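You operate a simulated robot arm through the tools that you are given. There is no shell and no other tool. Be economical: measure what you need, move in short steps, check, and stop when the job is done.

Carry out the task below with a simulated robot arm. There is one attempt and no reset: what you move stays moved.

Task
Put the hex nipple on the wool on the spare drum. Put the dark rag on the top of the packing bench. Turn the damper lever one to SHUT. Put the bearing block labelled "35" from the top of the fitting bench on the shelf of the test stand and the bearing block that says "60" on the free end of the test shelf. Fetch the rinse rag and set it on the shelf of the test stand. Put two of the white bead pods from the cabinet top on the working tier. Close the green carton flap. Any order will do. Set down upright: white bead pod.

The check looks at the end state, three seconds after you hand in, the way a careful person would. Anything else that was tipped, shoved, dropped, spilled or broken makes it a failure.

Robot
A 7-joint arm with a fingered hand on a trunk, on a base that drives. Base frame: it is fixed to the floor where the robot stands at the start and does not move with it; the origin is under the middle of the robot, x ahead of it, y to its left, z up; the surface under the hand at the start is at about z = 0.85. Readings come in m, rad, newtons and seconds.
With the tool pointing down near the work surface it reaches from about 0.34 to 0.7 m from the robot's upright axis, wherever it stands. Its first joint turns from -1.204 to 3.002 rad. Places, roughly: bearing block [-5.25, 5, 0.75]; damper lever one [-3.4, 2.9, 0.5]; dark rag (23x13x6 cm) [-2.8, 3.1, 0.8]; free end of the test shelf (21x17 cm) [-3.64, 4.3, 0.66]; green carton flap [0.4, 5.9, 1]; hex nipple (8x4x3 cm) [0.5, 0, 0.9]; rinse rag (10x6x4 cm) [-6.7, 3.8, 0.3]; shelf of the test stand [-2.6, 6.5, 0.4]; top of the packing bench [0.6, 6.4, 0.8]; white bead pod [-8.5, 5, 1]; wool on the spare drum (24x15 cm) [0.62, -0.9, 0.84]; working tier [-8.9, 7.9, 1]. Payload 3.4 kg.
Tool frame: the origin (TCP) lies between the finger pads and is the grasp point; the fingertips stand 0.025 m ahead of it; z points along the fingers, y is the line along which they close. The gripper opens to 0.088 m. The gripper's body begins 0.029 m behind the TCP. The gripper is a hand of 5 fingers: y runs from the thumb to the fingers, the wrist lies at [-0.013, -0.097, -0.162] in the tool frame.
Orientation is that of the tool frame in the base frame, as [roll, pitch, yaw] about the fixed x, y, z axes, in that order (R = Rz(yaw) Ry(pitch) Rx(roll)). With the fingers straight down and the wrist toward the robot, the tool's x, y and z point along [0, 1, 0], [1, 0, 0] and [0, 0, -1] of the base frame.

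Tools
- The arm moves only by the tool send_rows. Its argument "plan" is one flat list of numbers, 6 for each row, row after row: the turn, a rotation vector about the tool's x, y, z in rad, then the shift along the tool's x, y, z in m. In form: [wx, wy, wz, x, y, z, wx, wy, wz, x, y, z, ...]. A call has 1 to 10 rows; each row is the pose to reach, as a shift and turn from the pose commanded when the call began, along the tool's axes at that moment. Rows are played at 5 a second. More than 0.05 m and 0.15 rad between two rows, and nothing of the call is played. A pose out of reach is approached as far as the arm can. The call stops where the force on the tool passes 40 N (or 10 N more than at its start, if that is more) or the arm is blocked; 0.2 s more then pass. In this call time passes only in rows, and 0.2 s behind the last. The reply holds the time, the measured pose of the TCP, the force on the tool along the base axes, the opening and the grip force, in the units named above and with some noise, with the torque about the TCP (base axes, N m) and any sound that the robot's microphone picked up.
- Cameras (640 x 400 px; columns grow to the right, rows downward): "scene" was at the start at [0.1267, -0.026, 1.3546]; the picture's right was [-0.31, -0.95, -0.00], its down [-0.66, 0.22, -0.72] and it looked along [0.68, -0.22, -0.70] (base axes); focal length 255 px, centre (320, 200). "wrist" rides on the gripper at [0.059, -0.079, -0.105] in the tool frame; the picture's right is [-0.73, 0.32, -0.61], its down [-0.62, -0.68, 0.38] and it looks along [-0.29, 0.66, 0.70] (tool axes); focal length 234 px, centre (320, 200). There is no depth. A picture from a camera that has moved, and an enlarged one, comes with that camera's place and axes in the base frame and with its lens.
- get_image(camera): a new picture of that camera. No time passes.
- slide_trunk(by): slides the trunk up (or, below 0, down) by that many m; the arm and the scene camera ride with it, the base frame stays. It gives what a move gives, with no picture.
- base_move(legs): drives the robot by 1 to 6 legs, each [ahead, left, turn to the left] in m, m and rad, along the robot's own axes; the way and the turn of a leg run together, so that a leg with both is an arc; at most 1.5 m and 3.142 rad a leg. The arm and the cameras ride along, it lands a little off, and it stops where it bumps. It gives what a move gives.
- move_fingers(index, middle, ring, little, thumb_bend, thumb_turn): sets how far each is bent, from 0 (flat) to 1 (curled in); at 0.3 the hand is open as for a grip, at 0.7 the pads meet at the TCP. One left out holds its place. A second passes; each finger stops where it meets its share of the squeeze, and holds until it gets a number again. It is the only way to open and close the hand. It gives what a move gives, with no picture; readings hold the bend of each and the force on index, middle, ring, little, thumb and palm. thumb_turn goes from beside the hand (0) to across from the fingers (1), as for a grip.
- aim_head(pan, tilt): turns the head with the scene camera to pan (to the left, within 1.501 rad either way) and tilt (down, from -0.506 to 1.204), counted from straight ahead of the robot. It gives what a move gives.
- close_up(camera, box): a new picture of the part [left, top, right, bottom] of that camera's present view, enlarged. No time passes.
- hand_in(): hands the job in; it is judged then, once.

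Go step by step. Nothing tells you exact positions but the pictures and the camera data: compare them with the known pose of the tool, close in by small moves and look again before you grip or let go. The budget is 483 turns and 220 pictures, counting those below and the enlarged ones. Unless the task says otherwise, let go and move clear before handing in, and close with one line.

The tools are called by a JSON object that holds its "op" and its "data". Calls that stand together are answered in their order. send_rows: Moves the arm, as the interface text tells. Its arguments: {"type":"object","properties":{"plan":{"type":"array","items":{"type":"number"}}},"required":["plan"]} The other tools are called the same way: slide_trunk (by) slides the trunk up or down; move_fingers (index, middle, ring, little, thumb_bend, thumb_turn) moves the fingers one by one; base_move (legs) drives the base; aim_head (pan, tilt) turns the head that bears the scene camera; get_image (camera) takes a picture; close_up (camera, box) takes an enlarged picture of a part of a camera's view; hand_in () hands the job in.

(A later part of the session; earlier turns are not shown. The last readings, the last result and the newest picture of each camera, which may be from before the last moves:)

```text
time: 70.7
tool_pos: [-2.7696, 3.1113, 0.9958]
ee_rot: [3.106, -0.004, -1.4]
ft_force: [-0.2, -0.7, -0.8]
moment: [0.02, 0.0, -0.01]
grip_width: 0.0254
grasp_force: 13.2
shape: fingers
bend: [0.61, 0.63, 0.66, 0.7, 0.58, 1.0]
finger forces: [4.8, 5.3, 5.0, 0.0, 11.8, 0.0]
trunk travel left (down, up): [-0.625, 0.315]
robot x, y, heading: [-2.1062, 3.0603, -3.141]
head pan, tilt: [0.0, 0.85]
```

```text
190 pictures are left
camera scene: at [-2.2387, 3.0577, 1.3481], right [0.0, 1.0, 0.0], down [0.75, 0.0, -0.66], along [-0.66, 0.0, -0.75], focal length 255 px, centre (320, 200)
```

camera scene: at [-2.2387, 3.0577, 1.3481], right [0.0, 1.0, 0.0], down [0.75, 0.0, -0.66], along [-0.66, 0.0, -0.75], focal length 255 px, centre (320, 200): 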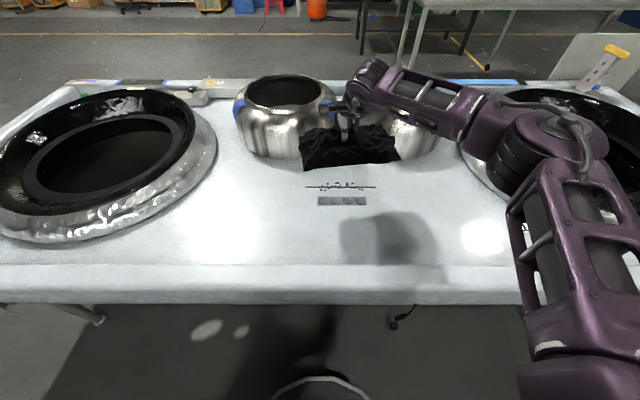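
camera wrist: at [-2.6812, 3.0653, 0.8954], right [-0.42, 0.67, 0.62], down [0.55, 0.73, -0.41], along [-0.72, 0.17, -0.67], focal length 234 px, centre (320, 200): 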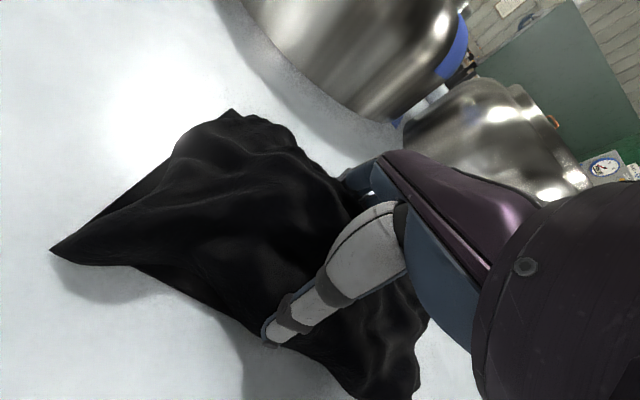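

Rag is gripped and lifted. Retract the arm, back away, and turn toward the packing bench.

{"op": "send_rows", "data": {"plan": [0, 0, 0, 0, 0, -0.04, 0, 0, 0, 0, -0.045, -0.06, 0, 0, 0, 0, -0.09, -0.06, 0, 0, 0, 0, -0.135, -0.06, 0, 0, 0, 0, -0.18, -0.06]}}

{"op": "base_move", "data": {"legs": [[-0.65, 0, 0], [0, 0, -1.85]]}}

{"op": "aim_head", "data": {"pan": 0, "tilt": 0.35}}

{"op": "get_image", "data": {"camera": "scene"}}

```text
time: 71.9
tool_pos: [-2.5899, 3.1416, 1.0492]
ee_rot: [3.103, -0.006, -1.401]
ft_force: [0.4, 0.6, -0.5]
moment: [0.01, 0.0, -0.03]
grip_width: 0.0249
grasp_force: 13.8
shape: fingers
bend: [0.61, 0.63, 0.66, 0.7, 0.58, 1.0]
finger forces: [4.8, 5.3, 4.7, 0.0, 11.8, 0.0]
trunk travel left (down, up): [-0.625, 0.315]
robot x, y, heading: [-2.1083, 3.061, -3.14]
head pan, tilt: [0.0, 0.85]
```

```text
time: 80.0
tool_pos: [-1.2526, 3.5064, 1.0488]
ee_rot: [3.108, -0.004, 3.05]
ft_force: [0.2, 0.5, -0.9]
moment: [-0.01, 0.02, 0.0]
grip_width: 0.0245
grasp_force: 12.6
shape: fingers
bend: [0.61, 0.63, 0.66, 0.7, 0.58, 1.0]
finger forces: [4.7, 5.0, 4.5, 0.1, 11.3, 0.0]
trunk travel left (down, up): [-0.625, 0.315]
robot x, y, heading: [-1.4586, 3.0634, 1.312]
head pan, tilt: [0.0, 0.85]
```

```text
time: 80.9
tool_pos: [-1.253, 3.506, 1.0479]
ee_rot: [3.108, -0.006, 3.05]
ft_force: [0.4, -0.7, -0.2]
moment: [0.02, -0.03, 0.03]
grip_width: 0.0243
grasp_force: 12.6
shape: fingers
bend: [0.61, 0.63, 0.66, 0.7, 0.58, 1.0]
finger forces: [4.6, 5.1, 4.5, 0.1, 11.2, 0.1]
trunk travel left (down, up): [-0.625, 0.315]
robot x, y, heading: [-1.4597, 3.0591, 1.311]
head pan, tilt: [0.0, 0.351]
```

```text
189 pictures are left
camera scene: at [-1.4221, 3.2001, 1.3916], right [0.97, -0.26, 0.0], down [-0.09, -0.33, -0.94], along [0.24, 0.91, -0.34], focal length 255 px, centre (320, 200)
```

scene: 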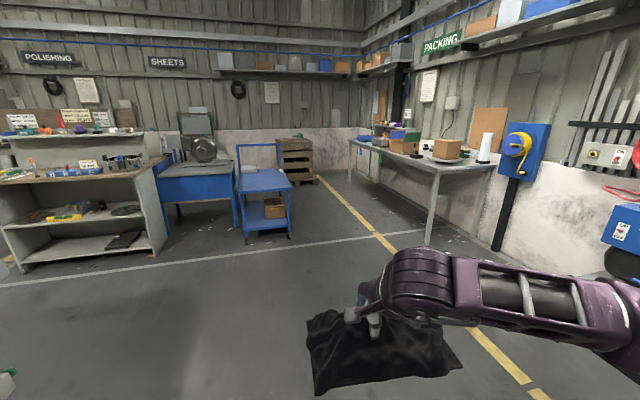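

The packing bench front edge is x ≈ 0.3, y 5.2–7.5; a blue trolley stands near x ≈ -1.1. I drive to about [-0.4, 5.3] and turn to face the bench.

{"op": "base_move", "data": {"legs": [[0, 0, -0.18], [1.3, 0, 0], [1.18, 0, 0], [0, 0, -1.13]]}}

{"op": "aim_head", "data": {"pan": 0.6, "tilt": 0.4}}

{"op": "get_image", "data": {"camera": "scene"}}

```text
time: 96.6
tool_pos: [0.1043, 5.203, 1.048]
ee_rot: [3.107, -0.006, 1.727]
ft_force: [-0.3, 0.3, -0.5]
moment: [0.03, 0.0, 0.0]
grip_width: 0.0246
grasp_force: 12.2
shape: fingers
bend: [0.61, 0.64, 0.67, 0.7, 0.58, 1.0]
finger forces: [4.6, 5.0, 4.4, 0.0, 10.9, 0.0]
trunk travel left (down, up): [-0.625, 0.315]
robot x, y, heading: [-0.3779, 5.2916, -0.014]
head pan, tilt: [0.0, 0.351]
```

```text
time: 97.6
tool_pos: [0.1024, 5.2033, 1.0488]
ee_rot: [3.107, -0.006, 1.725]
ft_force: [-0.2, 0.1, -1.1]
moment: [0.0, 0.01, 0.0]
grip_width: 0.0243
grasp_force: 12.2
shape: fingers
bend: [0.61, 0.64, 0.67, 0.7, 0.58, 1.0]
finger forces: [4.6, 4.9, 4.3, 0.1, 10.8, 0.0]
trunk travel left (down, up): [-0.625, 0.315]
robot x, y, heading: [-0.3823, 5.2948, -0.013]
head pan, tilt: [0.6, 0.4]
```

```text
188 pictures are left
camera scene: at [-0.2514, 5.3436, 1.3872], right [0.55, -0.83, 0.0], down [-0.32, -0.21, -0.92], along [0.77, 0.51, -0.39], focal length 255 px, centre (320, 200)
```

scene: 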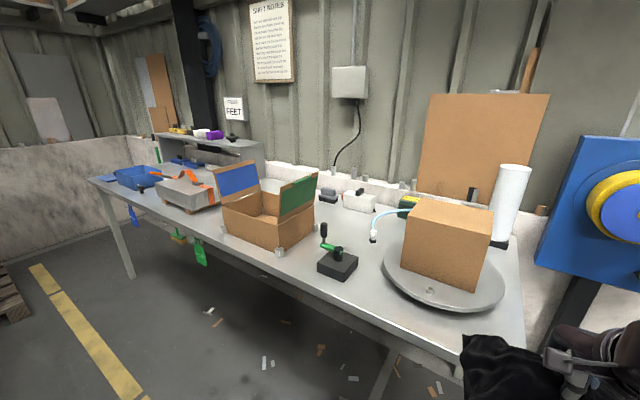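

The carton with the raised green flap is at about [0.4, 6.0]; free bench top is at about [0.5, 6.45]. I strafe left past the carton with the rag kept in front of the bench edge.

{"op": "base_move", "data": {"legs": [[0, 1.25, 0]]}}

{"op": "aim_head", "data": {"pan": -0.15, "tilt": 0.6}}

{"op": "get_image", "data": {"camera": "scene"}}

```text
time: 103.9
tool_pos: [0.1168, 6.4568, 1.0467]
ee_rot: [3.106, -0.006, 1.734]
ft_force: [-0.4, 0.5, -0.9]
moment: [-0.01, 0.0, 0.03]
grip_width: 0.0244
grasp_force: 11.8
shape: fingers
bend: [0.61, 0.64, 0.67, 0.7, 0.58, 1.0]
finger forces: [4.5, 5.0, 4.2, 0.0, 10.9, 0.0]
trunk travel left (down, up): [-0.625, 0.315]
robot x, y, heading: [-0.3639, 6.5428, -0.002]
head pan, tilt: [0.6, 0.4]
```

```text
time: 105.0
tool_pos: [0.1173, 6.457, 1.0482]
ee_rot: [3.107, -0.006, 1.736]
ft_force: [-0.6, -0.3, -0.9]
moment: [0.03, 0.01, -0.02]
grip_width: 0.0246
grasp_force: 12.6
shape: fingers
bend: [0.61, 0.64, 0.67, 0.7, 0.58, 1.0]
finger forces: [4.5, 4.8, 4.4, 0.0, 10.9, 0.0]
trunk travel left (down, up): [-0.625, 0.315]
robot x, y, heading: [-0.3667, 6.5471, -0.006]
head pan, tilt: [-0.15, 0.6]
```

```text
187 pictures are left
camera scene: at [-0.2289, 6.5293, 1.369], right [-0.15, -0.99, 0.0], down [-0.56, 0.09, -0.83], along [0.82, -0.13, -0.56], focal length 255 px, centre (320, 200)
```

scene: 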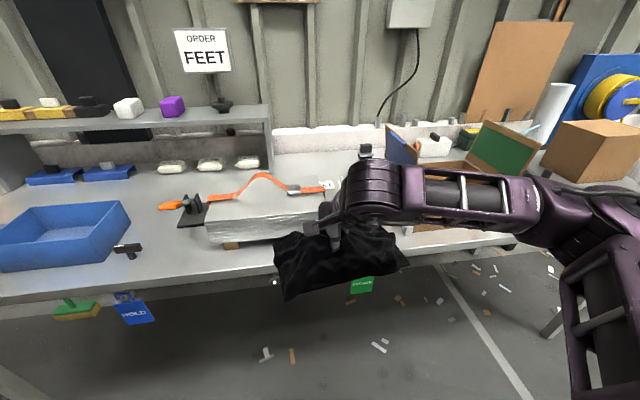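

The gap between the strapped package and the carton may fit the rag. I shift left a bit to see it unobstructed.

{"op": "base_move", "data": {"legs": [[0, 0.5, 0]]}}

{"op": "aim_head", "data": {"pan": -0.4, "tilt": 0.6}}

{"op": "get_image", "data": {"camera": "scene"}}

```text
time: 107.9
tool_pos: [0.1195, 6.9536, 1.0478]
ee_rot: [3.109, -0.003, 1.732]
ft_force: [0.2, 0.5, -0.9]
moment: [0.01, -0.01, 0.01]
grip_width: 0.0245
grasp_force: 12.3
shape: fingers
bend: [0.61, 0.64, 0.67, 0.7, 0.58, 1.0]
finger forces: [4.5, 4.8, 4.3, 0.0, 10.9, 0.1]
trunk travel left (down, up): [-0.625, 0.315]
robot x, y, heading: [-0.3608, 7.0405, -0.008]
head pan, tilt: [-0.15, 0.6]
```

```text
time: 108.7
tool_pos: [0.1191, 6.9535, 1.0488]
ee_rot: [3.108, -0.005, 1.733]
ft_force: [-0.3, -0.5, -1.8]
moment: [0.01, 0.01, 0.0]
grip_width: 0.0246
grasp_force: 11.7
shape: fingers
bend: [0.61, 0.64, 0.67, 0.7, 0.58, 1.0]
finger forces: [4.5, 4.8, 4.3, 0.1, 10.8, 0.1]
trunk travel left (down, up): [-0.625, 0.315]
robot x, y, heading: [-0.3599, 7.0443, -0.007]
head pan, tilt: [-0.4, 0.6]
```

```text
186 pictures are left
camera scene: at [-0.2318, 7.0055, 1.369], right [-0.39, -0.92, 0.0], down [-0.52, 0.22, -0.82], along [0.76, -0.33, -0.57], focal length 255 px, centre (320, 200)
```

scene: 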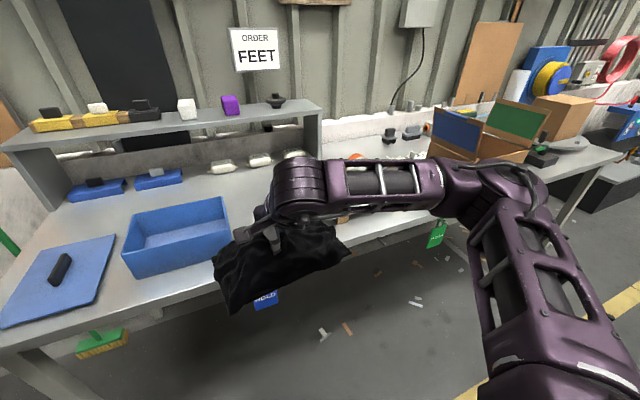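

{"op": "base_move", "data": {"legs": [[0, -0.3, 0]]}}

{"op": "get_image", "data": {"camera": "wrist"}}

{"op": "get_image", "data": {"camera": "scene"}}

```text
time: 110.7
tool_pos: [0.1175, 6.6524, 1.0472]
ee_rot: [3.108, -0.006, 1.731]
ft_force: [-0.2, -0.3, -0.4]
moment: [0.02, 0.0, 0.0]
grip_width: 0.0245
grasp_force: 12.1
shape: fingers
bend: [0.61, 0.64, 0.67, 0.7, 0.58, 1.0]
finger forces: [4.5, 4.8, 4.2, 0.0, 10.9, 0.0]
trunk travel left (down, up): [-0.625, 0.315]
robot x, y, heading: [-0.3637, 6.7405, -0.003]
head pan, tilt: [-0.4, 0.6]
```

```text
185 pictures are left
camera wrist: at [0.0249, 6.6973, 1.1508], right [0.41, -0.67, 0.61], down [-0.56, -0.72, -0.41], along [0.72, -0.17, -0.67], focal length 234 px, centre (320, 200)
```

wrist: 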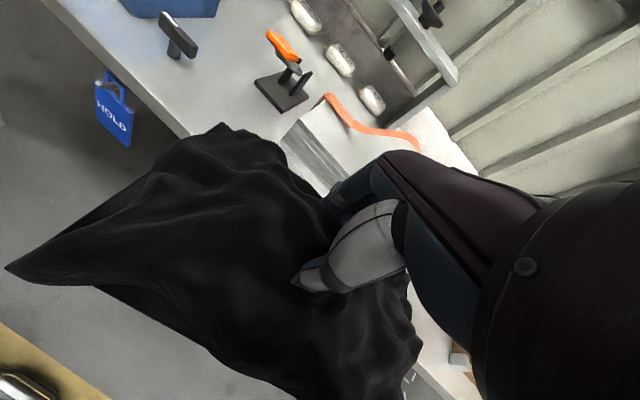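

```text
184 pictures are left
camera scene: at [-0.2343, 6.7054, 1.3689], right [-0.4, -0.92, 0.0], down [-0.52, 0.22, -0.82], along [0.76, -0.33, -0.57], focal length 255 px, centre (320, 200)
```

scene: 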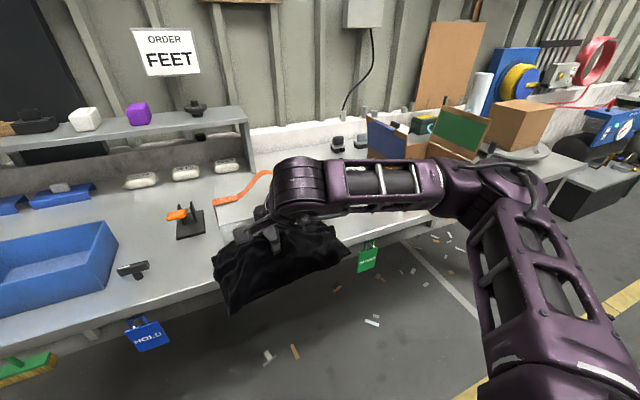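

I raise the trunk for a view from above.

{"op": "slide_trunk", "data": {"by": 0.3}}

{"op": "aim_head", "data": {"pan": -0.2, "tilt": 0.75}}

{"op": "get_image", "data": {"camera": "scene"}}

```text
time: 113.7
tool_pos: [0.1167, 6.6531, 1.3484]
ee_rot: [3.106, -0.004, 1.732]
ft_force: [-0.2, 0.1, -0.9]
moment: [0.0, -0.01, -0.02]
grip_width: 0.0245
grasp_force: 12.1
shape: fingers
bend: [0.61, 0.64, 0.67, 0.7, 0.58, 1.0]
finger forces: [4.6, 4.8, 4.3, 0.1, 10.9, 0.0]
trunk travel left (down, up): [-0.925, 0.015]
robot x, y, heading: [-0.3659, 6.7416, -0.009]
head pan, tilt: [-0.4, 0.6]
```

```text
time: 114.4
tool_pos: [0.1165, 6.6537, 1.3479]
ee_rot: [3.106, -0.006, 1.731]
ft_force: [0.8, 0.8, -0.7]
moment: [0.04, 0.0, 0.01]
grip_width: 0.0245
grasp_force: 12.2
shape: fingers
bend: [0.61, 0.64, 0.67, 0.7, 0.58, 1.0]
finger forces: [4.6, 4.8, 4.3, 0.1, 10.9, 0.0]
trunk travel left (down, up): [-0.925, 0.015]
robot x, y, heading: [-0.3636, 6.7432, -0.012]
head pan, tilt: [-0.201, 0.75]
```

```text
183 pictures are left
camera scene: at [-0.2343, 6.7237, 1.6561], right [-0.21, -0.98, 0.0], down [-0.67, 0.14, -0.73], along [0.72, -0.15, -0.68], focal length 255 px, centre (320, 200)
```

scene: 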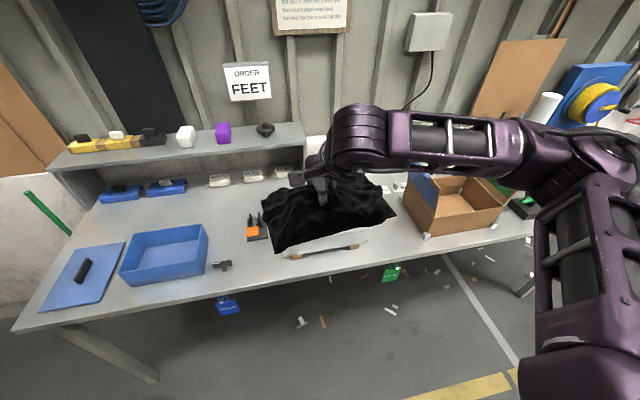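

From above, the zone behind the blue tray and clamp (x > 0.6, y 6.85–7.2) is free; I'll lay the rag at about [0.66, 7.0]. Move in with the hand high.

{"op": "base_move", "data": {"legs": [[0, 0.26, 0], [0.33, 0, 0]]}}

{"op": "send_rows", "data": {"plan": [0, 0, -0.04, 0, 0.045, 0, 0, 0, -0.08, 0, 0.09, 0, 0, 0, -0.12, 0, 0.135, 0]}}

{"op": "get_image", "data": {"camera": "scene"}}

```text
time: 118.1
tool_pos: [0.4467, 6.9102, 1.35]
ee_rot: [3.105, -0.005, 1.731]
ft_force: [-0.1, -1.0, -0.1]
moment: [0.03, 0.05, -0.02]
grip_width: 0.0245
grasp_force: 12.5
shape: fingers
bend: [0.61, 0.64, 0.67, 0.7, 0.58, 1.0]
finger forces: [4.5, 4.7, 4.3, 0.0, 11.1, 0.0]
trunk travel left (down, up): [-0.925, 0.015]
robot x, y, heading: [-0.0335, 6.9992, -0.004]
head pan, tilt: [-0.201, 0.75]
```

```text
time: 118.9
tool_pos: [0.5854, 6.933, 1.3499]
ee_rot: [3.109, -0.002, 1.852]
ft_force: [0.6, 0.0, -0.7]
moment: [0.02, 0.03, -0.01]
grip_width: 0.0246
grasp_force: 12.0
shape: fingers
bend: [0.62, 0.64, 0.67, 0.7, 0.58, 1.0]
finger forces: [4.6, 4.7, 4.3, 0.0, 11.0, 0.0]
trunk travel left (down, up): [-0.925, 0.015]
robot x, y, heading: [-0.0345, 7.0022, -0.008]
head pan, tilt: [-0.201, 0.75]
```

```text
182 pictures are left
camera scene: at [0.1002, 6.9826, 1.6559], right [-0.21, -0.98, 0.0], down [-0.67, 0.14, -0.73], along [0.71, -0.15, -0.68], focal length 255 px, centre (320, 200)
```

scene: 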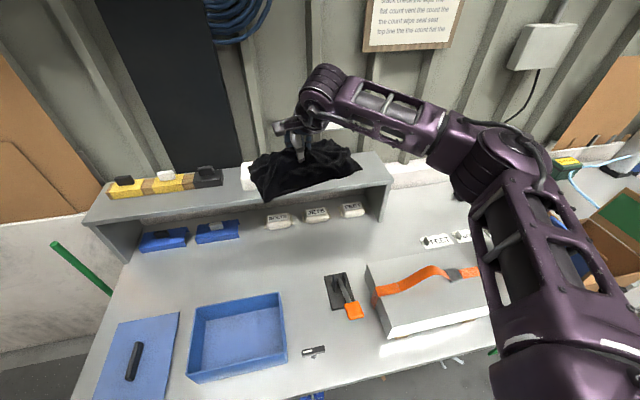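

Bench layout is clear: target [0.66, 7.0]. I edge forward, centre the hand, then lower with the trunk.

{"op": "base_move", "data": {"legs": [[0.04, 0, 0]]}}

{"op": "send_rows", "data": {"plan": [0, 0, 0.1, 0.02, 0.02, 0, 0, 0, 0.2, 0.042, 0.04, 0, 0, 0, 0.3, 0.042, 0.05, 0]}}

{"op": "slide_trunk", "data": {"by": -0.33}}

{"op": "get_image", "data": {"camera": "scene"}}

```text
time: 119.8
tool_pos: [0.6152, 6.932, 1.355]
ee_rot: [3.1, -0.001, 1.852]
ft_force: [0.0, 0.4, -0.8]
moment: [-0.03, -0.03, -0.01]
grip_width: 0.0243
grasp_force: 12.4
shape: fingers
bend: [0.62, 0.64, 0.67, 0.7, 0.58, 1.0]
finger forces: [4.5, 4.8, 4.2, 0.0, 11.0, 0.0]
trunk travel left (down, up): [-0.925, 0.015]
robot x, y, heading: [0.0089, 7.0009, -0.008]
head pan, tilt: [-0.201, 0.75]
```

```text
time: 120.6
tool_pos: [0.6597, 6.986, 1.3528]
ee_rot: [3.11, -0.012, 1.548]
ft_force: [0.8, 0.0, -1.2]
moment: [0.03, 0.0, -0.01]
grip_width: 0.0243
grasp_force: 11.9
shape: fingers
bend: [0.62, 0.64, 0.67, 0.7, 0.58, 1.0]
finger forces: [4.6, 4.8, 4.2, 0.1, 10.9, 0.1]
trunk travel left (down, up): [-0.925, 0.015]
robot x, y, heading: [0.0054, 6.9965, -0.008]
head pan, tilt: [-0.201, 0.75]
```

```text
time: 123.8
tool_pos: [0.6579, 6.9869, 1.0234]
ee_rot: [3.108, -0.011, 1.551]
ft_force: [-0.2, -0.2, -0.3]
moment: [0.04, 0.01, -0.02]
grip_width: 0.0243
grasp_force: 11.9
shape: fingers
bend: [0.62, 0.64, 0.67, 0.7, 0.58, 1.0]
finger forces: [4.5, 4.8, 4.2, 0.0, 11.0, 0.0]
trunk travel left (down, up): [-0.595, 0.345]
robot x, y, heading: [0.0054, 6.9956, -0.005]
head pan, tilt: [-0.201, 0.75]
```

```text
181 pictures are left
camera scene: at [0.137, 6.9807, 1.3261], right [-0.21, -0.98, 0.0], down [-0.67, 0.14, -0.73], along [0.72, -0.15, -0.68], focal length 255 px, centre (320, 200)
```

scene: 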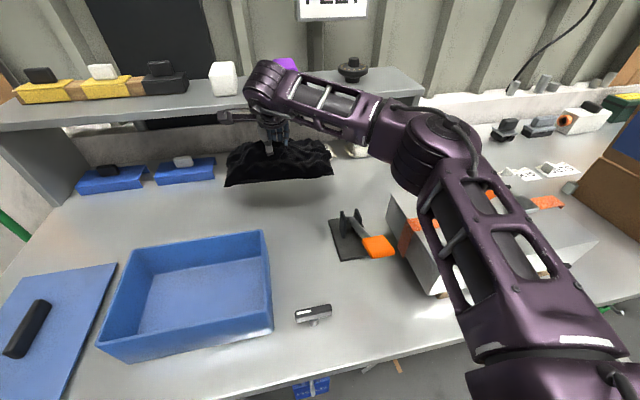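

{"op": "send_rows", "data": {"plan": [0, 0, 0, 0, 0, 0.045, 0, 0, 0, 0, 0, 0.09, 0, 0, 0, 0, 0, 0.13]}}

{"op": "get_image", "data": {"camera": "scene"}}

```text
time: 124.6
tool_pos: [0.6605, 6.9892, 0.9007]
ee_rot: [3.097, -0.016, 1.55]
ft_force: [4.9, -1.1, 20.5]
moment: [0.06, 0.28, 0.01]
grip_width: 0.0243
grasp_force: 22.7
shape: fingers
bend: [0.61, 0.63, 0.66, 0.7, 0.59, 1.0]
finger forces: [5.9, 8.2, 5.4, 0.0, 26.2, 0.0]
trunk travel left (down, up): [-0.595, 0.345]
robot x, y, heading: [0.0095, 6.9998, -0.004]
head pan, tilt: [-0.201, 0.75]
```

```text
180 pictures are left
camera scene: at [0.1323, 6.9804, 1.3272], right [-0.21, -0.98, 0.0], down [-0.66, 0.14, -0.73], along [0.72, -0.15, -0.68], focal length 255 px, centre (320, 200)
```

scene: 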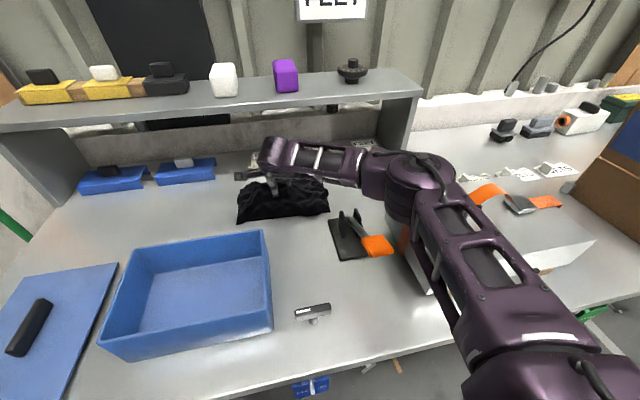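

The rag touches the bench (surface ~0.87). Ease up slightly and release.

{"op": "send_rows", "data": {"plan": [0, 0, 0, 0, 0, -0.004]}}

{"op": "move_fingers", "data": {"index": 0.35, "middle": 0.35, "ring": 0.35, "little": 0.35, "thumb_bend": 0.35}}

{"op": "send_rows", "data": {"plan": [0, 0, 0, 0, 0, -0.03, 0, 0, 0, 0, 0, -0.07, 0, 0, 0, 0, 0, -0.115, 0, 0, 0, 0, 0, -0.16, 0, 0, 0, 0, 0, -0.2]}}

{"op": "get_image", "data": {"camera": "scene"}}

```text
time: 125.0
tool_pos: [0.6605, 6.9876, 0.9008]
ee_rot: [3.102, -0.011, 1.553]
ft_force: [5.8, -0.5, 20.1]
moment: [-0.03, 0.01, 0.05]
grip_width: 0.0244
grasp_force: 22.1
shape: fingers
bend: [0.61, 0.63, 0.66, 0.7, 0.59, 1.0]
finger forces: [6.0, 11.8, 5.7, 0.1, 20.0, 0.0]
trunk travel left (down, up): [-0.595, 0.345]
robot x, y, heading: [0.0102, 6.9983, -0.007]
head pan, tilt: [-0.201, 0.75]
```

```text
time: 126.0
tool_pos: [0.6618, 6.9883, 0.8969]
ee_rot: [3.108, -0.013, 1.552]
ft_force: [3.6, 0.1, 9.7]
moment: [0.03, 0.32, -0.03]
grip_width: 0.0707
grasp_force: 5.1
shape: fingers
bend: [0.35, 0.35, 0.35, 0.35, 0.38, 0.98]
finger forces: [0.0, 0.3, 0.1, 0.0, 9.3, 0.0]
trunk travel left (down, up): [-0.595, 0.345]
robot x, y, heading: [0.0055, 6.9997, -0.01]
head pan, tilt: [-0.201, 0.75]
```

```text
time: 127.2
tool_pos: [0.6548, 6.9859, 1.0997]
ee_rot: [3.109, -0.013, 1.552]
ft_force: [-0.4, 0.3, -0.2]
moment: [-0.01, 0.01, 0.0]
grip_width: 0.074
grasp_force: 0.0
shape: fingers
bend: [0.35, 0.35, 0.35, 0.35, 0.35, 0.98]
finger forces: [0.1, 0.0, 0.1, 0.0, 0.0, 0.1]
trunk travel left (down, up): [-0.595, 0.345]
robot x, y, heading: [0.0051, 7.001, -0.011]
head pan, tilt: [-0.201, 0.75]
```

```text
179 pictures are left
camera scene: at [0.1362, 6.9811, 1.3261], right [-0.21, -0.98, 0.0], down [-0.67, 0.14, -0.73], along [0.72, -0.15, -0.68], focal length 255 px, centre (320, 200)
```

scene: 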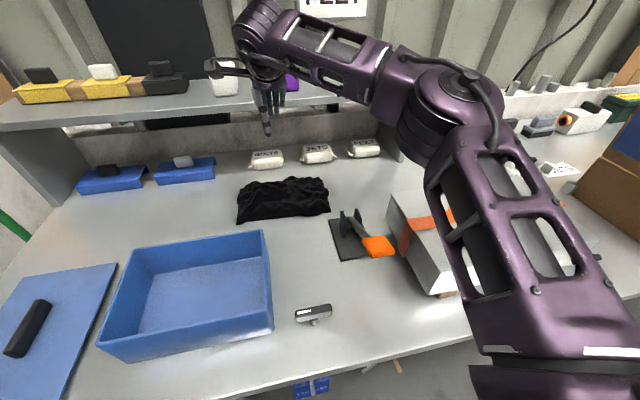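

The rag lies on the bench, clear of everything. Now raise, back off, and move to the carton.

{"op": "slide_trunk", "data": {"by": 0.3}}

{"op": "send_rows", "data": {"plan": [0, 0, 0, 0, -0.045, 0, 0, 0, 0, 0, -0.09, 0, 0, 0, 0, 0, -0.135, 0, 0, 0, 0, 0, -0.175, 0]}}

{"op": "base_move", "data": {"legs": [[-0.35, 0, 0], [0, -1.3, 0]]}}

{"op": "aim_head", "data": {"pan": 0.3, "tilt": 0.7}}

{"op": "get_image", "data": {"camera": "scene"}}

```text
time: 130.2
tool_pos: [0.6557, 6.9853, 1.3979]
ee_rot: [3.107, -0.012, 1.552]
ft_force: [0.3, 0.1, -0.4]
moment: [0.0, 0.0, -0.02]
grip_width: 0.0739
grasp_force: 0.0
shape: fingers
bend: [0.35, 0.35, 0.35, 0.35, 0.35, 0.98]
finger forces: [0.0, 0.0, 0.0, 0.1, 0.0, 0.1]
trunk travel left (down, up): [-0.895, 0.045]
robot x, y, heading: [0.0087, 6.9996, -0.01]
head pan, tilt: [-0.201, 0.75]
```

```text
time: 131.2
tool_pos: [0.4771, 6.9882, 1.393]
ee_rot: [3.107, -0.013, 1.551]
ft_force: [-0.3, -0.5, 1.0]
moment: [-0.02, 0.0, -0.02]
grip_width: 0.0739
grasp_force: 0.1
shape: fingers
bend: [0.35, 0.35, 0.35, 0.35, 0.35, 0.98]
finger forces: [0.0, 0.0, 0.0, 0.0, 0.0, 0.0]
trunk travel left (down, up): [-0.895, 0.045]
robot x, y, heading: [0.01, 6.9966, -0.008]
head pan, tilt: [-0.201, 0.75]
```

```text
time: 139.6
tool_pos: [0.1151, 5.6883, 1.3929]
ee_rot: [3.108, -0.014, 1.546]
ft_force: [-1.0, -0.7, -0.1]
moment: [0.03, 0.02, -0.04]
grip_width: 0.0737
grasp_force: 0.1
shape: fingers
bend: [0.35, 0.35, 0.35, 0.35, 0.35, 0.98]
finger forces: [0.1, 0.1, 0.0, 0.0, 0.1, 0.0]
trunk travel left (down, up): [-0.895, 0.045]
robot x, y, heading: [-0.3598, 5.7054, -0.017]
head pan, tilt: [-0.201, 0.75]
```

```text
time: 140.6
tool_pos: [0.1141, 5.6885, 1.3922]
ee_rot: [3.108, -0.011, 1.545]
ft_force: [0.5, 0.0, -0.6]
moment: [0.02, 0.04, -0.01]
grip_width: 0.0738
grasp_force: 0.0
shape: fingers
bend: [0.35, 0.35, 0.35, 0.35, 0.35, 0.98]
finger forces: [0.0, 0.0, 0.0, 0.0, 0.0, 0.1]
trunk travel left (down, up): [-0.895, 0.045]
robot x, y, heading: [-0.3548, 5.7033, -0.018]
head pan, tilt: [0.3, 0.7]
```

```text
178 pictures are left
camera scene: at [-0.2285, 5.7242, 1.6303], right [0.28, -0.96, 0.0], down [-0.62, -0.18, -0.76], along [0.73, 0.21, -0.64], focal length 255 px, centre (320, 200)
```

scene: 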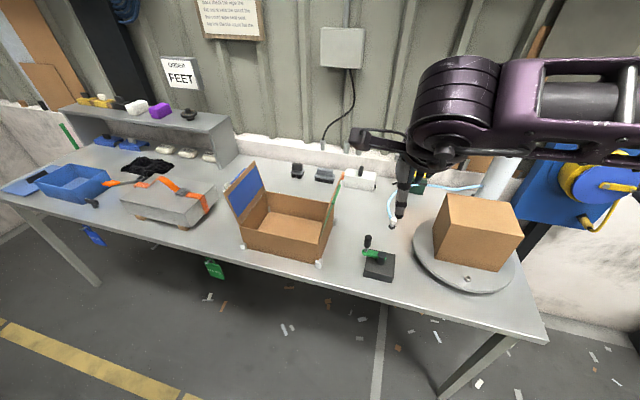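

The green flap stands almost upright on the carton's right side (hinge about y 5.86, z 1.0, top z 1.12). I'll approach from the left side with the base turned right, so the elbow stays off the bench.

{"op": "base_move", "data": {"legs": [[0, 0.5, 0], [0.27, 0, 0], [0, 0, -0.6]]}}

{"op": "move_fingers", "data": {"index": 0.7, "middle": 0.7, "ring": 0.7, "little": 0.7, "thumb_bend": 0.7}}

{"op": "aim_head", "data": {"pan": 0.1, "tilt": 0.85}}

{"op": "get_image", "data": {"camera": "scene"}}

{"op": "get_image", "data": {"camera": "wrist"}}

```text
time: 146.7
tool_pos: [0.3027, 5.9222, 1.3929]
ee_rot: [3.109, -0.012, 0.949]
ft_force: [-0.1, -0.4, -0.5]
moment: [-0.01, 0.0, 0.03]
grip_width: 0.0741
grasp_force: 0.0
shape: fingers
bend: [0.35, 0.35, 0.35, 0.35, 0.35, 0.98]
finger forces: [0.0, 0.0, 0.0, 0.0, 0.1, 0.0]
trunk travel left (down, up): [-0.895, 0.045]
robot x, y, heading: [-0.0811, 6.1986, -0.608]
head pan, tilt: [0.3, 0.7]
```

```text
time: 147.7
tool_pos: [0.3034, 5.9221, 1.3931]
ee_rot: [3.108, -0.013, 0.95]
ft_force: [0.6, -0.8, 0.1]
moment: [-0.01, 0.02, 0.0]
grip_width: 0.0
grasp_force: 0.1
shape: fingers
bend: [0.7, 0.7, 0.7, 0.7, 0.7, 1.0]
finger forces: [0.0, 0.1, 0.0, 0.0, 0.1, 0.1]
trunk travel left (down, up): [-0.895, 0.045]
robot x, y, heading: [-0.0832, 6.2002, -0.607]
head pan, tilt: [0.3, 0.7]
```

```text
time: 148.4
tool_pos: [0.3036, 5.9229, 1.3924]
ee_rot: [3.109, -0.014, 0.951]
ft_force: [0.6, 0.8, 0.2]
moment: [0.02, 0.01, 0.01]
grip_width: 0.0001
grasp_force: 0.0
shape: fingers
bend: [0.7, 0.7, 0.7, 0.7, 0.7, 1.0]
finger forces: [0.1, 0.0, 0.0, 0.1, 0.1, 0.0]
trunk travel left (down, up): [-0.895, 0.045]
robot x, y, heading: [-0.0794, 6.1973, -0.612]
head pan, tilt: [0.099, 0.85]
```

```text
177 pictures are left
camera scene: at [0.0264, 6.1319, 1.6181], right [-0.49, -0.87, 0.0], down [-0.65, 0.37, -0.66], along [0.58, -0.32, -0.75], focal length 255 px, centre (320, 200)
```

scene: 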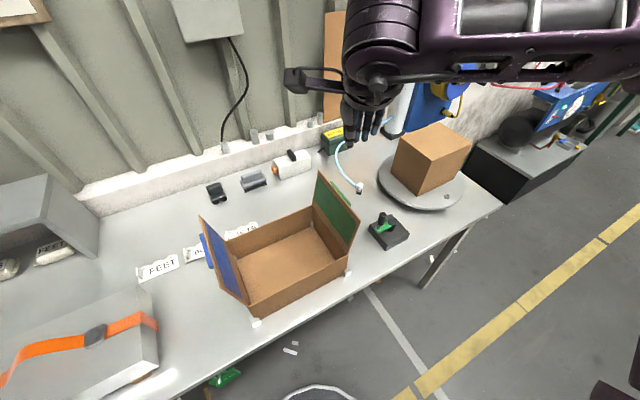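

```text
176 pictures are left
camera wrist: at [0.2679, 6.0174, 1.4955], right [-0.18, -0.77, 0.61], down [-0.9, -0.11, -0.41], along [0.39, -0.62, -0.68], focal length 234 px, centre (320, 200)
```

wrist: 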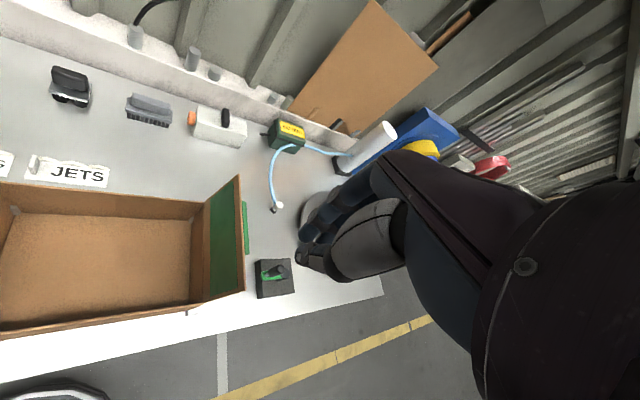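

Flap geometry is clear: hinge at y ≈ 5.895, z ≈ 0.985, x 0.30–0.50; top edge at y ≈ 5.87, z ≈ 1.12. I bring the closed fingers to its outer side, up high first.

{"op": "send_rows", "data": {"plan": [0, 0, 0.14, -0.015, 0.04, 0, 0, 0, 0.28, -0.03, 0.08, 0, 0, 0, 0.42, -0.045, 0.12, 0, 0, 0, 0.56, -0.06, 0.161, 0]}}

{"op": "get_image", "data": {"camera": "scene"}}

```text
time: 149.4
tool_pos: [0.4013, 5.7803, 1.3946]
ee_rot: [3.121, -0.026, 0.39]
ft_force: [0.2, -1.3, 0.4]
moment: [0.0, 0.03, 0.03]
grip_width: 0.0001
grasp_force: 0.0
shape: fingers
bend: [0.7, 0.7, 0.7, 0.7, 0.7, 1.0]
finger forces: [0.1, 0.0, 0.0, 0.0, 0.1, 0.0]
trunk travel left (down, up): [-0.895, 0.045]
robot x, y, heading: [-0.0828, 6.1991, -0.613]
head pan, tilt: [0.099, 0.85]
```

```text
175 pictures are left
camera scene: at [0.0292, 6.1314, 1.6179], right [-0.49, -0.87, 0.0], down [-0.66, 0.37, -0.66], along [0.57, -0.32, -0.75], focal length 255 px, centre (320, 200)
```

scene: 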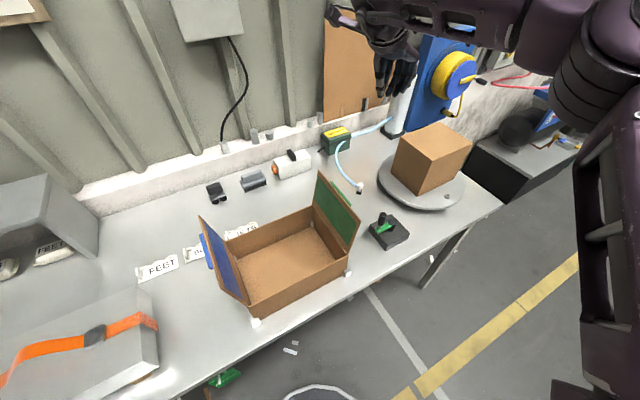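

{"op": "send_rows", "data": {"plan": [0, 0, 0, 0, 0, 0.05, 0, 0, 0, 0, 0, 0.1, 0, 0, 0, 0, 0, 0.15, 0, 0, 0, 0, 0, 0.2, 0, 0, 0, 0, 0, 0.25, 0, 0, 0, 0, 0, 0.295]}}

{"op": "get_image", "data": {"camera": "scene"}}

{"op": "get_image", "data": {"camera": "wrist"}}

```text
time: 150.8
tool_pos: [0.4081, 5.7764, 1.1025]
ee_rot: [3.119, -0.029, 0.391]
ft_force: [-0.3, -0.1, -0.3]
moment: [0.0, 0.0, 0.0]
grip_width: 0.0
grasp_force: 0.0
shape: fingers
bend: [0.7, 0.7, 0.7, 0.7, 0.7, 1.0]
finger forces: [0.0, 0.0, 0.1, 0.1, 0.0, 0.1]
trunk travel left (down, up): [-0.895, 0.045]
robot x, y, heading: [-0.0824, 6.2001, -0.611]
head pan, tilt: [0.099, 0.85]
```

```text
174 pictures are left
camera scene: at [0.027, 6.1317, 1.6181], right [-0.49, -0.87, 0.0], down [-0.66, 0.37, -0.66], along [0.57, -0.32, -0.75], focal length 255 px, centre (320, 200)
```

scene: 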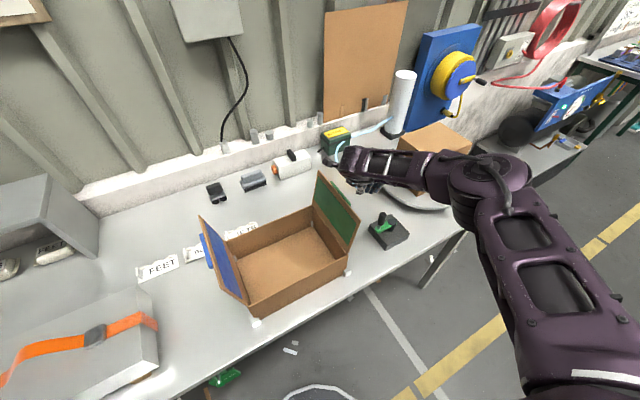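

```text
173 pictures are left
camera wrist: at [0.4284, 5.8723, 1.2076], right [-0.57, -0.57, 0.59], down [-0.82, 0.39, -0.42], along [0.01, -0.72, -0.69], focal length 234 px, centre (320, 200)
```

wrist: 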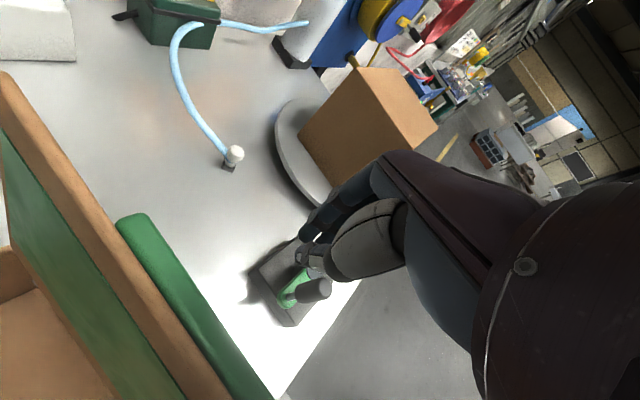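

Fingers are outside the flap. Now push it over toward +y along an arc.

{"op": "send_rows", "data": {"plan": [0, 0, 0, 0.015, -0.037, 0, 0, 0, 0, 0.03, -0.074, 0, 0, 0, 0, 0.042, -0.102, 0.005, 0, 0, 0, 0.053, -0.13, 0.02, 0, 0, 0, 0.063, -0.153, 0.03]}}

{"op": "get_image", "data": {"camera": "scene"}}

```text
time: 152.0
tool_pos: [0.4103, 5.9431, 1.0708]
ee_rot: [3.12, -0.029, 0.389]
ft_force: [-0.3, 0.2, -0.3]
moment: [-0.03, 0.03, 0.03]
grip_width: 0.0
grasp_force: 0.1
shape: fingers
bend: [0.7, 0.7, 0.7, 0.7, 0.7, 1.0]
finger forces: [0.0, 0.0, 0.1, 0.1, 0.1, 0.0]
trunk travel left (down, up): [-0.895, 0.045]
robot x, y, heading: [-0.0821, 6.1987, -0.61]
head pan, tilt: [0.099, 0.85]
```

```text
172 pictures are left
camera scene: at [0.0269, 6.1332, 1.6181], right [-0.49, -0.87, 0.0], down [-0.66, 0.37, -0.66], along [0.58, -0.32, -0.75], focal length 255 px, centre (320, 200)
```

scene: 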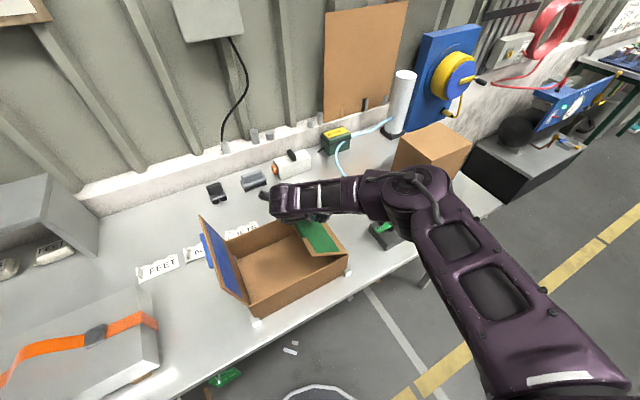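

The flap is folding. Continue over and press down.

{"op": "send_rows", "data": {"plan": [0, 0, 0, 0.01, -0.023, 0.02, 0, 0, 0, 0.015, -0.037, 0.035, 0, 0, 0, 0.015, -0.037, 0.05, 0, 0, 0, 0.015, -0.037, 0.06, 0, 0, 0, 0.015, -0.037, 0.07]}}

{"op": "get_image", "data": {"camera": "scene"}}

{"op": "get_image", "data": {"camera": "wrist"}}

```text
time: 153.2
tool_pos: [0.4115, 5.9839, 1.0017]
ee_rot: [3.115, -0.031, 0.391]
ft_force: [0.9, 0.8, 10.1]
moment: [0.07, -0.03, 0.06]
grip_width: 0.0001
grasp_force: 4.7
shape: fingers
bend: [0.7, 0.7, 0.7, 0.7, 0.71, 1.0]
finger forces: [0.1, 1.8, 0.1, 0.0, 8.1, 0.0]
trunk travel left (down, up): [-0.895, 0.045]
robot x, y, heading: [-0.081, 6.2008, -0.613]
head pan, tilt: [0.099, 0.85]
```

```text
171 pictures are left
camera scene: at [0.023, 6.1341, 1.6187], right [-0.49, -0.87, 0.0], down [-0.65, 0.37, -0.66], along [0.58, -0.32, -0.75], focal length 255 px, centre (320, 200)
```

scene: 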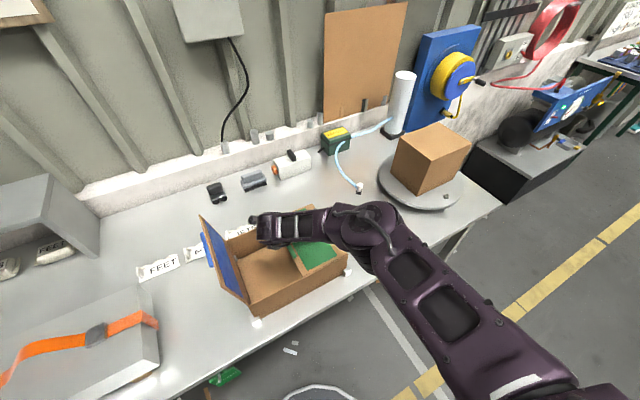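

```text
170 pictures are left
camera wrist: at [0.4304, 6.0791, 1.1074], right [-0.57, -0.57, 0.59], down [-0.82, 0.39, -0.42], along [0.01, -0.73, -0.69], focal length 234 px, centre (320, 200)
```

wrist: 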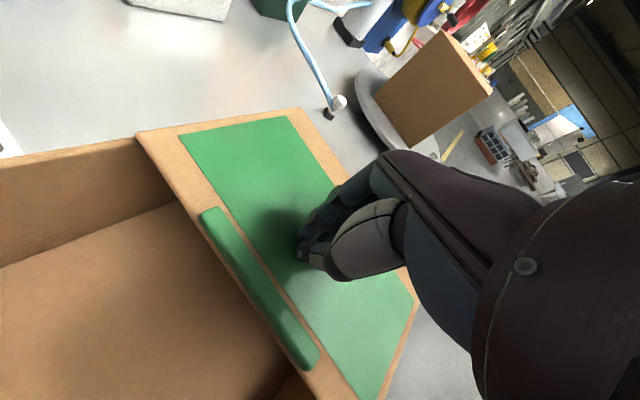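

The flap is down flat with contact force. Lift away and verify it stays.

{"op": "send_rows", "data": {"plan": [0, 0, 0, 0, 0, -0.05, 0, 0, 0, 0, 0, -0.1, 0, 0, 0, 0, 0, -0.15, 0, 0, 0, 0, 0, -0.2, 0, 0, 0, 0, 0, -0.25, 0, 0, 0, 0, 0, -0.3, 0, 0, 0, 0, 0, -0.35, 0, 0, 0, 0, 0, -0.38]}}

{"op": "get_image", "data": {"camera": "scene"}}

```text
time: 155.0
tool_pos: [0.3971, 5.9853, 1.3816]
ee_rot: [3.12, -0.027, 0.392]
ft_force: [0.0, 0.1, 0.0]
moment: [0.03, -0.03, 0.01]
grip_width: 0.0002
grasp_force: 0.0
shape: fingers
bend: [0.7, 0.7, 0.7, 0.7, 0.7, 1.0]
finger forces: [0.0, 0.1, 0.0, 0.1, 0.0, 0.0]
trunk travel left (down, up): [-0.895, 0.045]
robot x, y, heading: [-0.0792, 6.1956, -0.611]
head pan, tilt: [0.099, 0.85]
```

```text
169 pictures are left
camera scene: at [0.0255, 6.1326, 1.6181], right [-0.49, -0.87, 0.0], down [-0.65, 0.37, -0.66], along [0.58, -0.32, -0.75], focal length 255 px, centre (320, 200)
```

scene: 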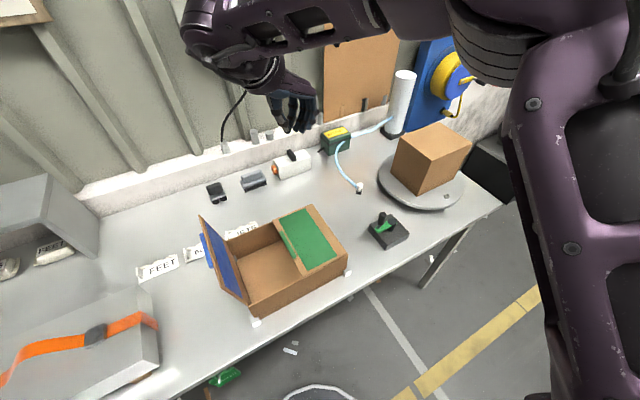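

Green flap closed. Next the damper lever: I restore the hand orientation, back off, and drive toward the far side of the wok range.

{"op": "send_rows", "data": {"plan": [0, 0, -0.14, 0, 0, 0, 0, 0, -0.28, 0, 0, 0, 0, 0, -0.42, 0, 0, 0, 0, 0, -0.56, 0, 0, 0]}}

{"op": "base_move", "data": {"legs": [[-0.35, 0, 0], [0, 0, 0.61], [0, -1.4, 0], [0, 0, 3.14]]}}

{"op": "aim_head", "data": {"pan": 0.0, "tilt": 0.35}}

{"op": "get_image", "data": {"camera": "scene"}}

```text
time: 156.0
tool_pos: [0.3982, 5.9842, 1.3796]
ee_rot: [3.107, -0.013, 0.953]
ft_force: [-0.2, -0.2, 0.0]
moment: [0.0, -0.05, -0.02]
grip_width: 0.0004
grasp_force: 0.1
shape: fingers
bend: [0.7, 0.7, 0.7, 0.7, 0.7, 1.0]
finger forces: [0.0, 0.1, 0.1, 0.0, 0.0, 0.0]
trunk travel left (down, up): [-0.895, 0.045]
robot x, y, heading: [-0.0842, 6.1975, -0.611]
head pan, tilt: [0.099, 0.85]
```

```text
time: 173.8
tool_pos: [-0.8838, 4.9019, 1.3812]
ee_rot: [3.108, -0.01, -1.581]
ft_force: [0.0, -0.4, -1.4]
moment: [-0.01, 0.0, 0.02]
grip_width: 0.0001
grasp_force: 0.2
shape: fingers
bend: [0.7, 0.7, 0.7, 0.7, 0.7, 1.0]
finger forces: [0.0, 0.0, 0.0, 0.1, 0.0, 0.1]
trunk travel left (down, up): [-0.895, 0.045]
robot x, y, heading: [-0.3678, 5.0062, 3.143]
head pan, tilt: [0.099, 0.85]
```

```text
time: 174.8
tool_pos: [-0.8841, 4.9014, 1.3808]
ee_rot: [3.108, -0.013, -1.581]
ft_force: [0.5, 0.1, -0.8]
moment: [-0.03, 0.01, -0.02]
grip_width: 0.0
grasp_force: 0.0
shape: fingers
bend: [0.7, 0.7, 0.7, 0.7, 0.7, 1.0]
finger forces: [0.1, 0.1, 0.1, 0.0, 0.0, 0.0]
trunk travel left (down, up): [-0.895, 0.045]
robot x, y, heading: [-0.3702, 5.0016, 3.141]
head pan, tilt: [0.0, 0.351]
```

```text
168 pictures are left
camera scene: at [-0.5121, 5.0006, 1.6617], right [0.0, 1.0, 0.0], down [0.34, 0.0, -0.94], along [-0.94, 0.0, -0.34], focal length 255 px, centre (320, 200)
```

scene: 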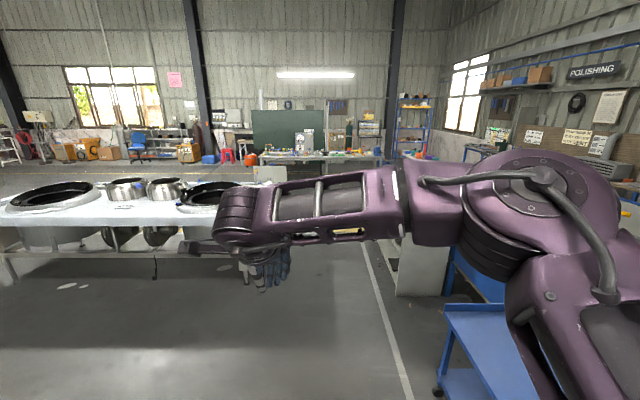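

{"op": "base_move", "data": {"legs": [[1.4, 0, 0]]}}

{"op": "aim_head", "data": {"pan": 0.35, "tilt": 0.45}}

{"op": "get_image", "data": {"camera": "scene"}}

{"op": "get_image", "data": {"camera": "wrist"}}

```text
time: 181.8
tool_pos: [-2.2877, 4.9094, 1.38]
ee_rot: [3.109, -0.012, -1.587]
ft_force: [0.7, -0.4, -0.2]
moment: [-0.04, 0.0, -0.03]
grip_width: 0.0
grasp_force: 0.1
shape: fingers
bend: [0.7, 0.7, 0.7, 0.7, 0.7, 1.0]
finger forces: [0.0, 0.1, 0.0, 0.0, 0.1, 0.0]
trunk travel left (down, up): [-0.895, 0.045]
robot x, y, heading: [-1.7721, 5.0058, 3.13]
head pan, tilt: [0.0, 0.351]
```

```text
time: 182.6
tool_pos: [-2.2878, 4.9104, 1.3803]
ee_rot: [3.108, -0.014, -1.588]
ft_force: [0.4, 0.4, 0.5]
moment: [-0.02, -0.01, -0.01]
grip_width: 0.0
grasp_force: 0.0
shape: fingers
bend: [0.7, 0.7, 0.7, 0.7, 0.7, 1.0]
finger forces: [0.0, 0.0, 0.1, 0.0, 0.0, 0.0]
trunk travel left (down, up): [-0.895, 0.045]
robot x, y, heading: [-1.7714, 5.0024, 3.136]
head pan, tilt: [0.351, 0.45]
```

```text
167 pictures are left
camera scene: at [-1.9094, 4.976, 1.6525], right [-0.34, 0.94, 0.0], down [0.41, 0.15, -0.9], along [-0.85, -0.3, -0.44], focal length 255 px, centre (320, 200)
```

scene: 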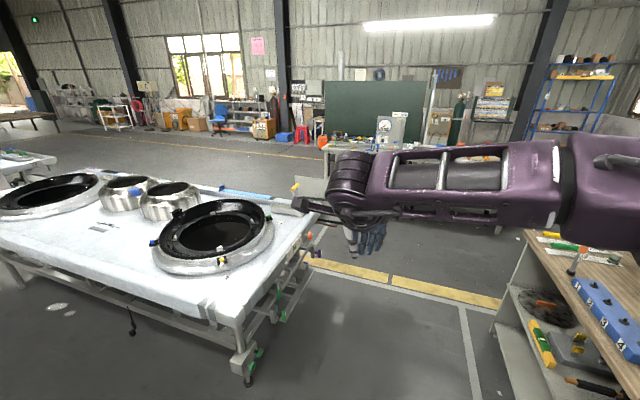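

```text
166 pictures are left
camera wrist: at [-2.2075, 4.8514, 1.4832], right [-0.29, 0.74, 0.61], down [0.68, 0.61, -0.41], along [-0.67, 0.29, -0.68], focal length 234 px, centre (320, 200)
```

wrist: 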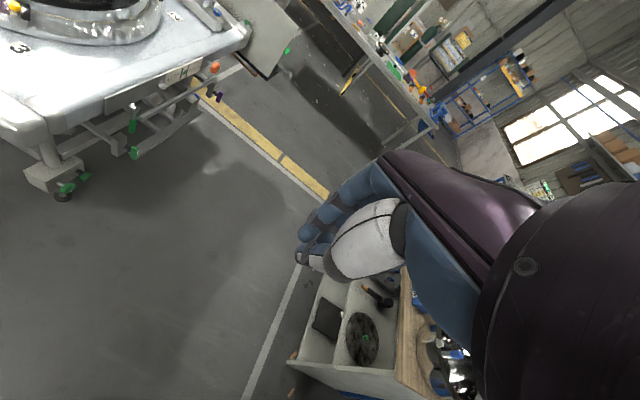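

{"op": "base_move", "data": {"legs": [[1.3, 0, 0]]}}

{"op": "aim_head", "data": {"pan": 0.9, "tilt": 0.6}}

{"op": "get_image", "data": {"camera": "scene"}}

{"op": "aim_head", "data": {"pan": 0.0, "tilt": 0.45}}

{"op": "get_image", "data": {"camera": "scene"}}

```text
time: 189.2
tool_pos: [-3.5932, 4.923, 1.3801]
ee_rot: [3.109, -0.012, -1.592]
ft_force: [0.6, -0.3, -1.0]
moment: [0.04, -0.01, 0.0]
grip_width: 0.0
grasp_force: 0.0
shape: fingers
bend: [0.7, 0.7, 0.7, 0.7, 0.7, 1.0]
finger forces: [0.1, 0.0, 0.1, 0.1, 0.1, 0.0]
trunk travel left (down, up): [-0.895, 0.045]
robot x, y, heading: [-3.0783, 5.0154, 3.132]
head pan, tilt: [0.351, 0.45]
```

```text
time: 190.1
tool_pos: [-3.5939, 4.923, 1.3798]
ee_rot: [3.11, -0.013, -1.592]
ft_force: [1.5, 0.1, -0.4]
moment: [0.01, -0.01, 0.01]
grip_width: 0.0
grasp_force: 0.1
shape: fingers
bend: [0.7, 0.7, 0.7, 0.7, 0.7, 1.0]
finger forces: [0.0, 0.0, 0.1, 0.0, 0.1, 0.0]
trunk travel left (down, up): [-0.895, 0.045]
robot x, y, heading: [-3.0764, 5.0188, 3.131]
head pan, tilt: [0.901, 0.6]
```

```text
165 pictures are left
camera scene: at [-3.184, 4.9501, 1.639], right [-0.78, 0.63, 0.0], down [0.36, 0.44, -0.83], along [-0.52, -0.64, -0.56], focal length 255 px, centre (320, 200)
```

scene: 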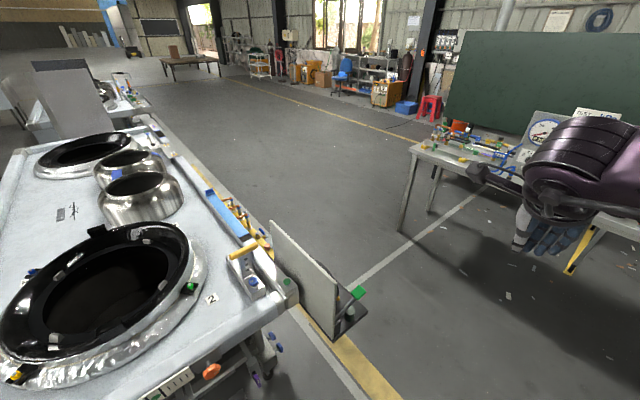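

```text
time: 191.3
tool_pos: [-3.5939, 4.9231, 1.3803]
ee_rot: [3.111, -0.012, -1.592]
ft_force: [0.2, -0.4, -0.4]
moment: [-0.01, 0.04, -0.04]
grip_width: 0.0001
grasp_force: 0.1
shape: fingers
bend: [0.7, 0.7, 0.7, 0.7, 0.7, 1.0]
finger forces: [0.0, 0.0, 0.0, 0.0, 0.1, 0.0]
trunk travel left (down, up): [-0.895, 0.045]
robot x, y, heading: [-3.0764, 5.0231, 3.129]
head pan, tilt: [0.0, 0.45]
```

```text
164 pictures are left
camera scene: at [-3.2203, 5.0194, 1.6525], right [0.01, 1.0, 0.0], down [0.44, 0.0, -0.9], along [-0.9, 0.01, -0.44], focal length 255 px, centre (320, 200)
```

scene: 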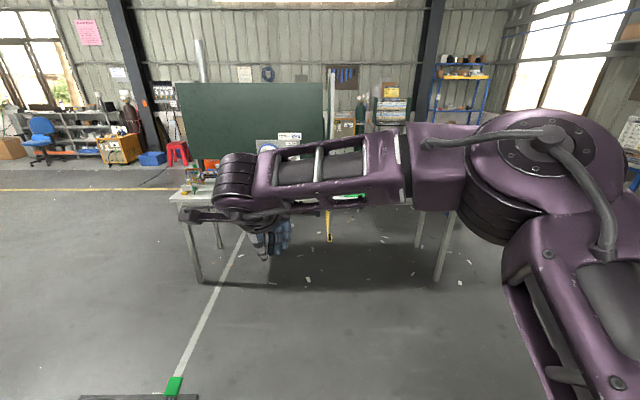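

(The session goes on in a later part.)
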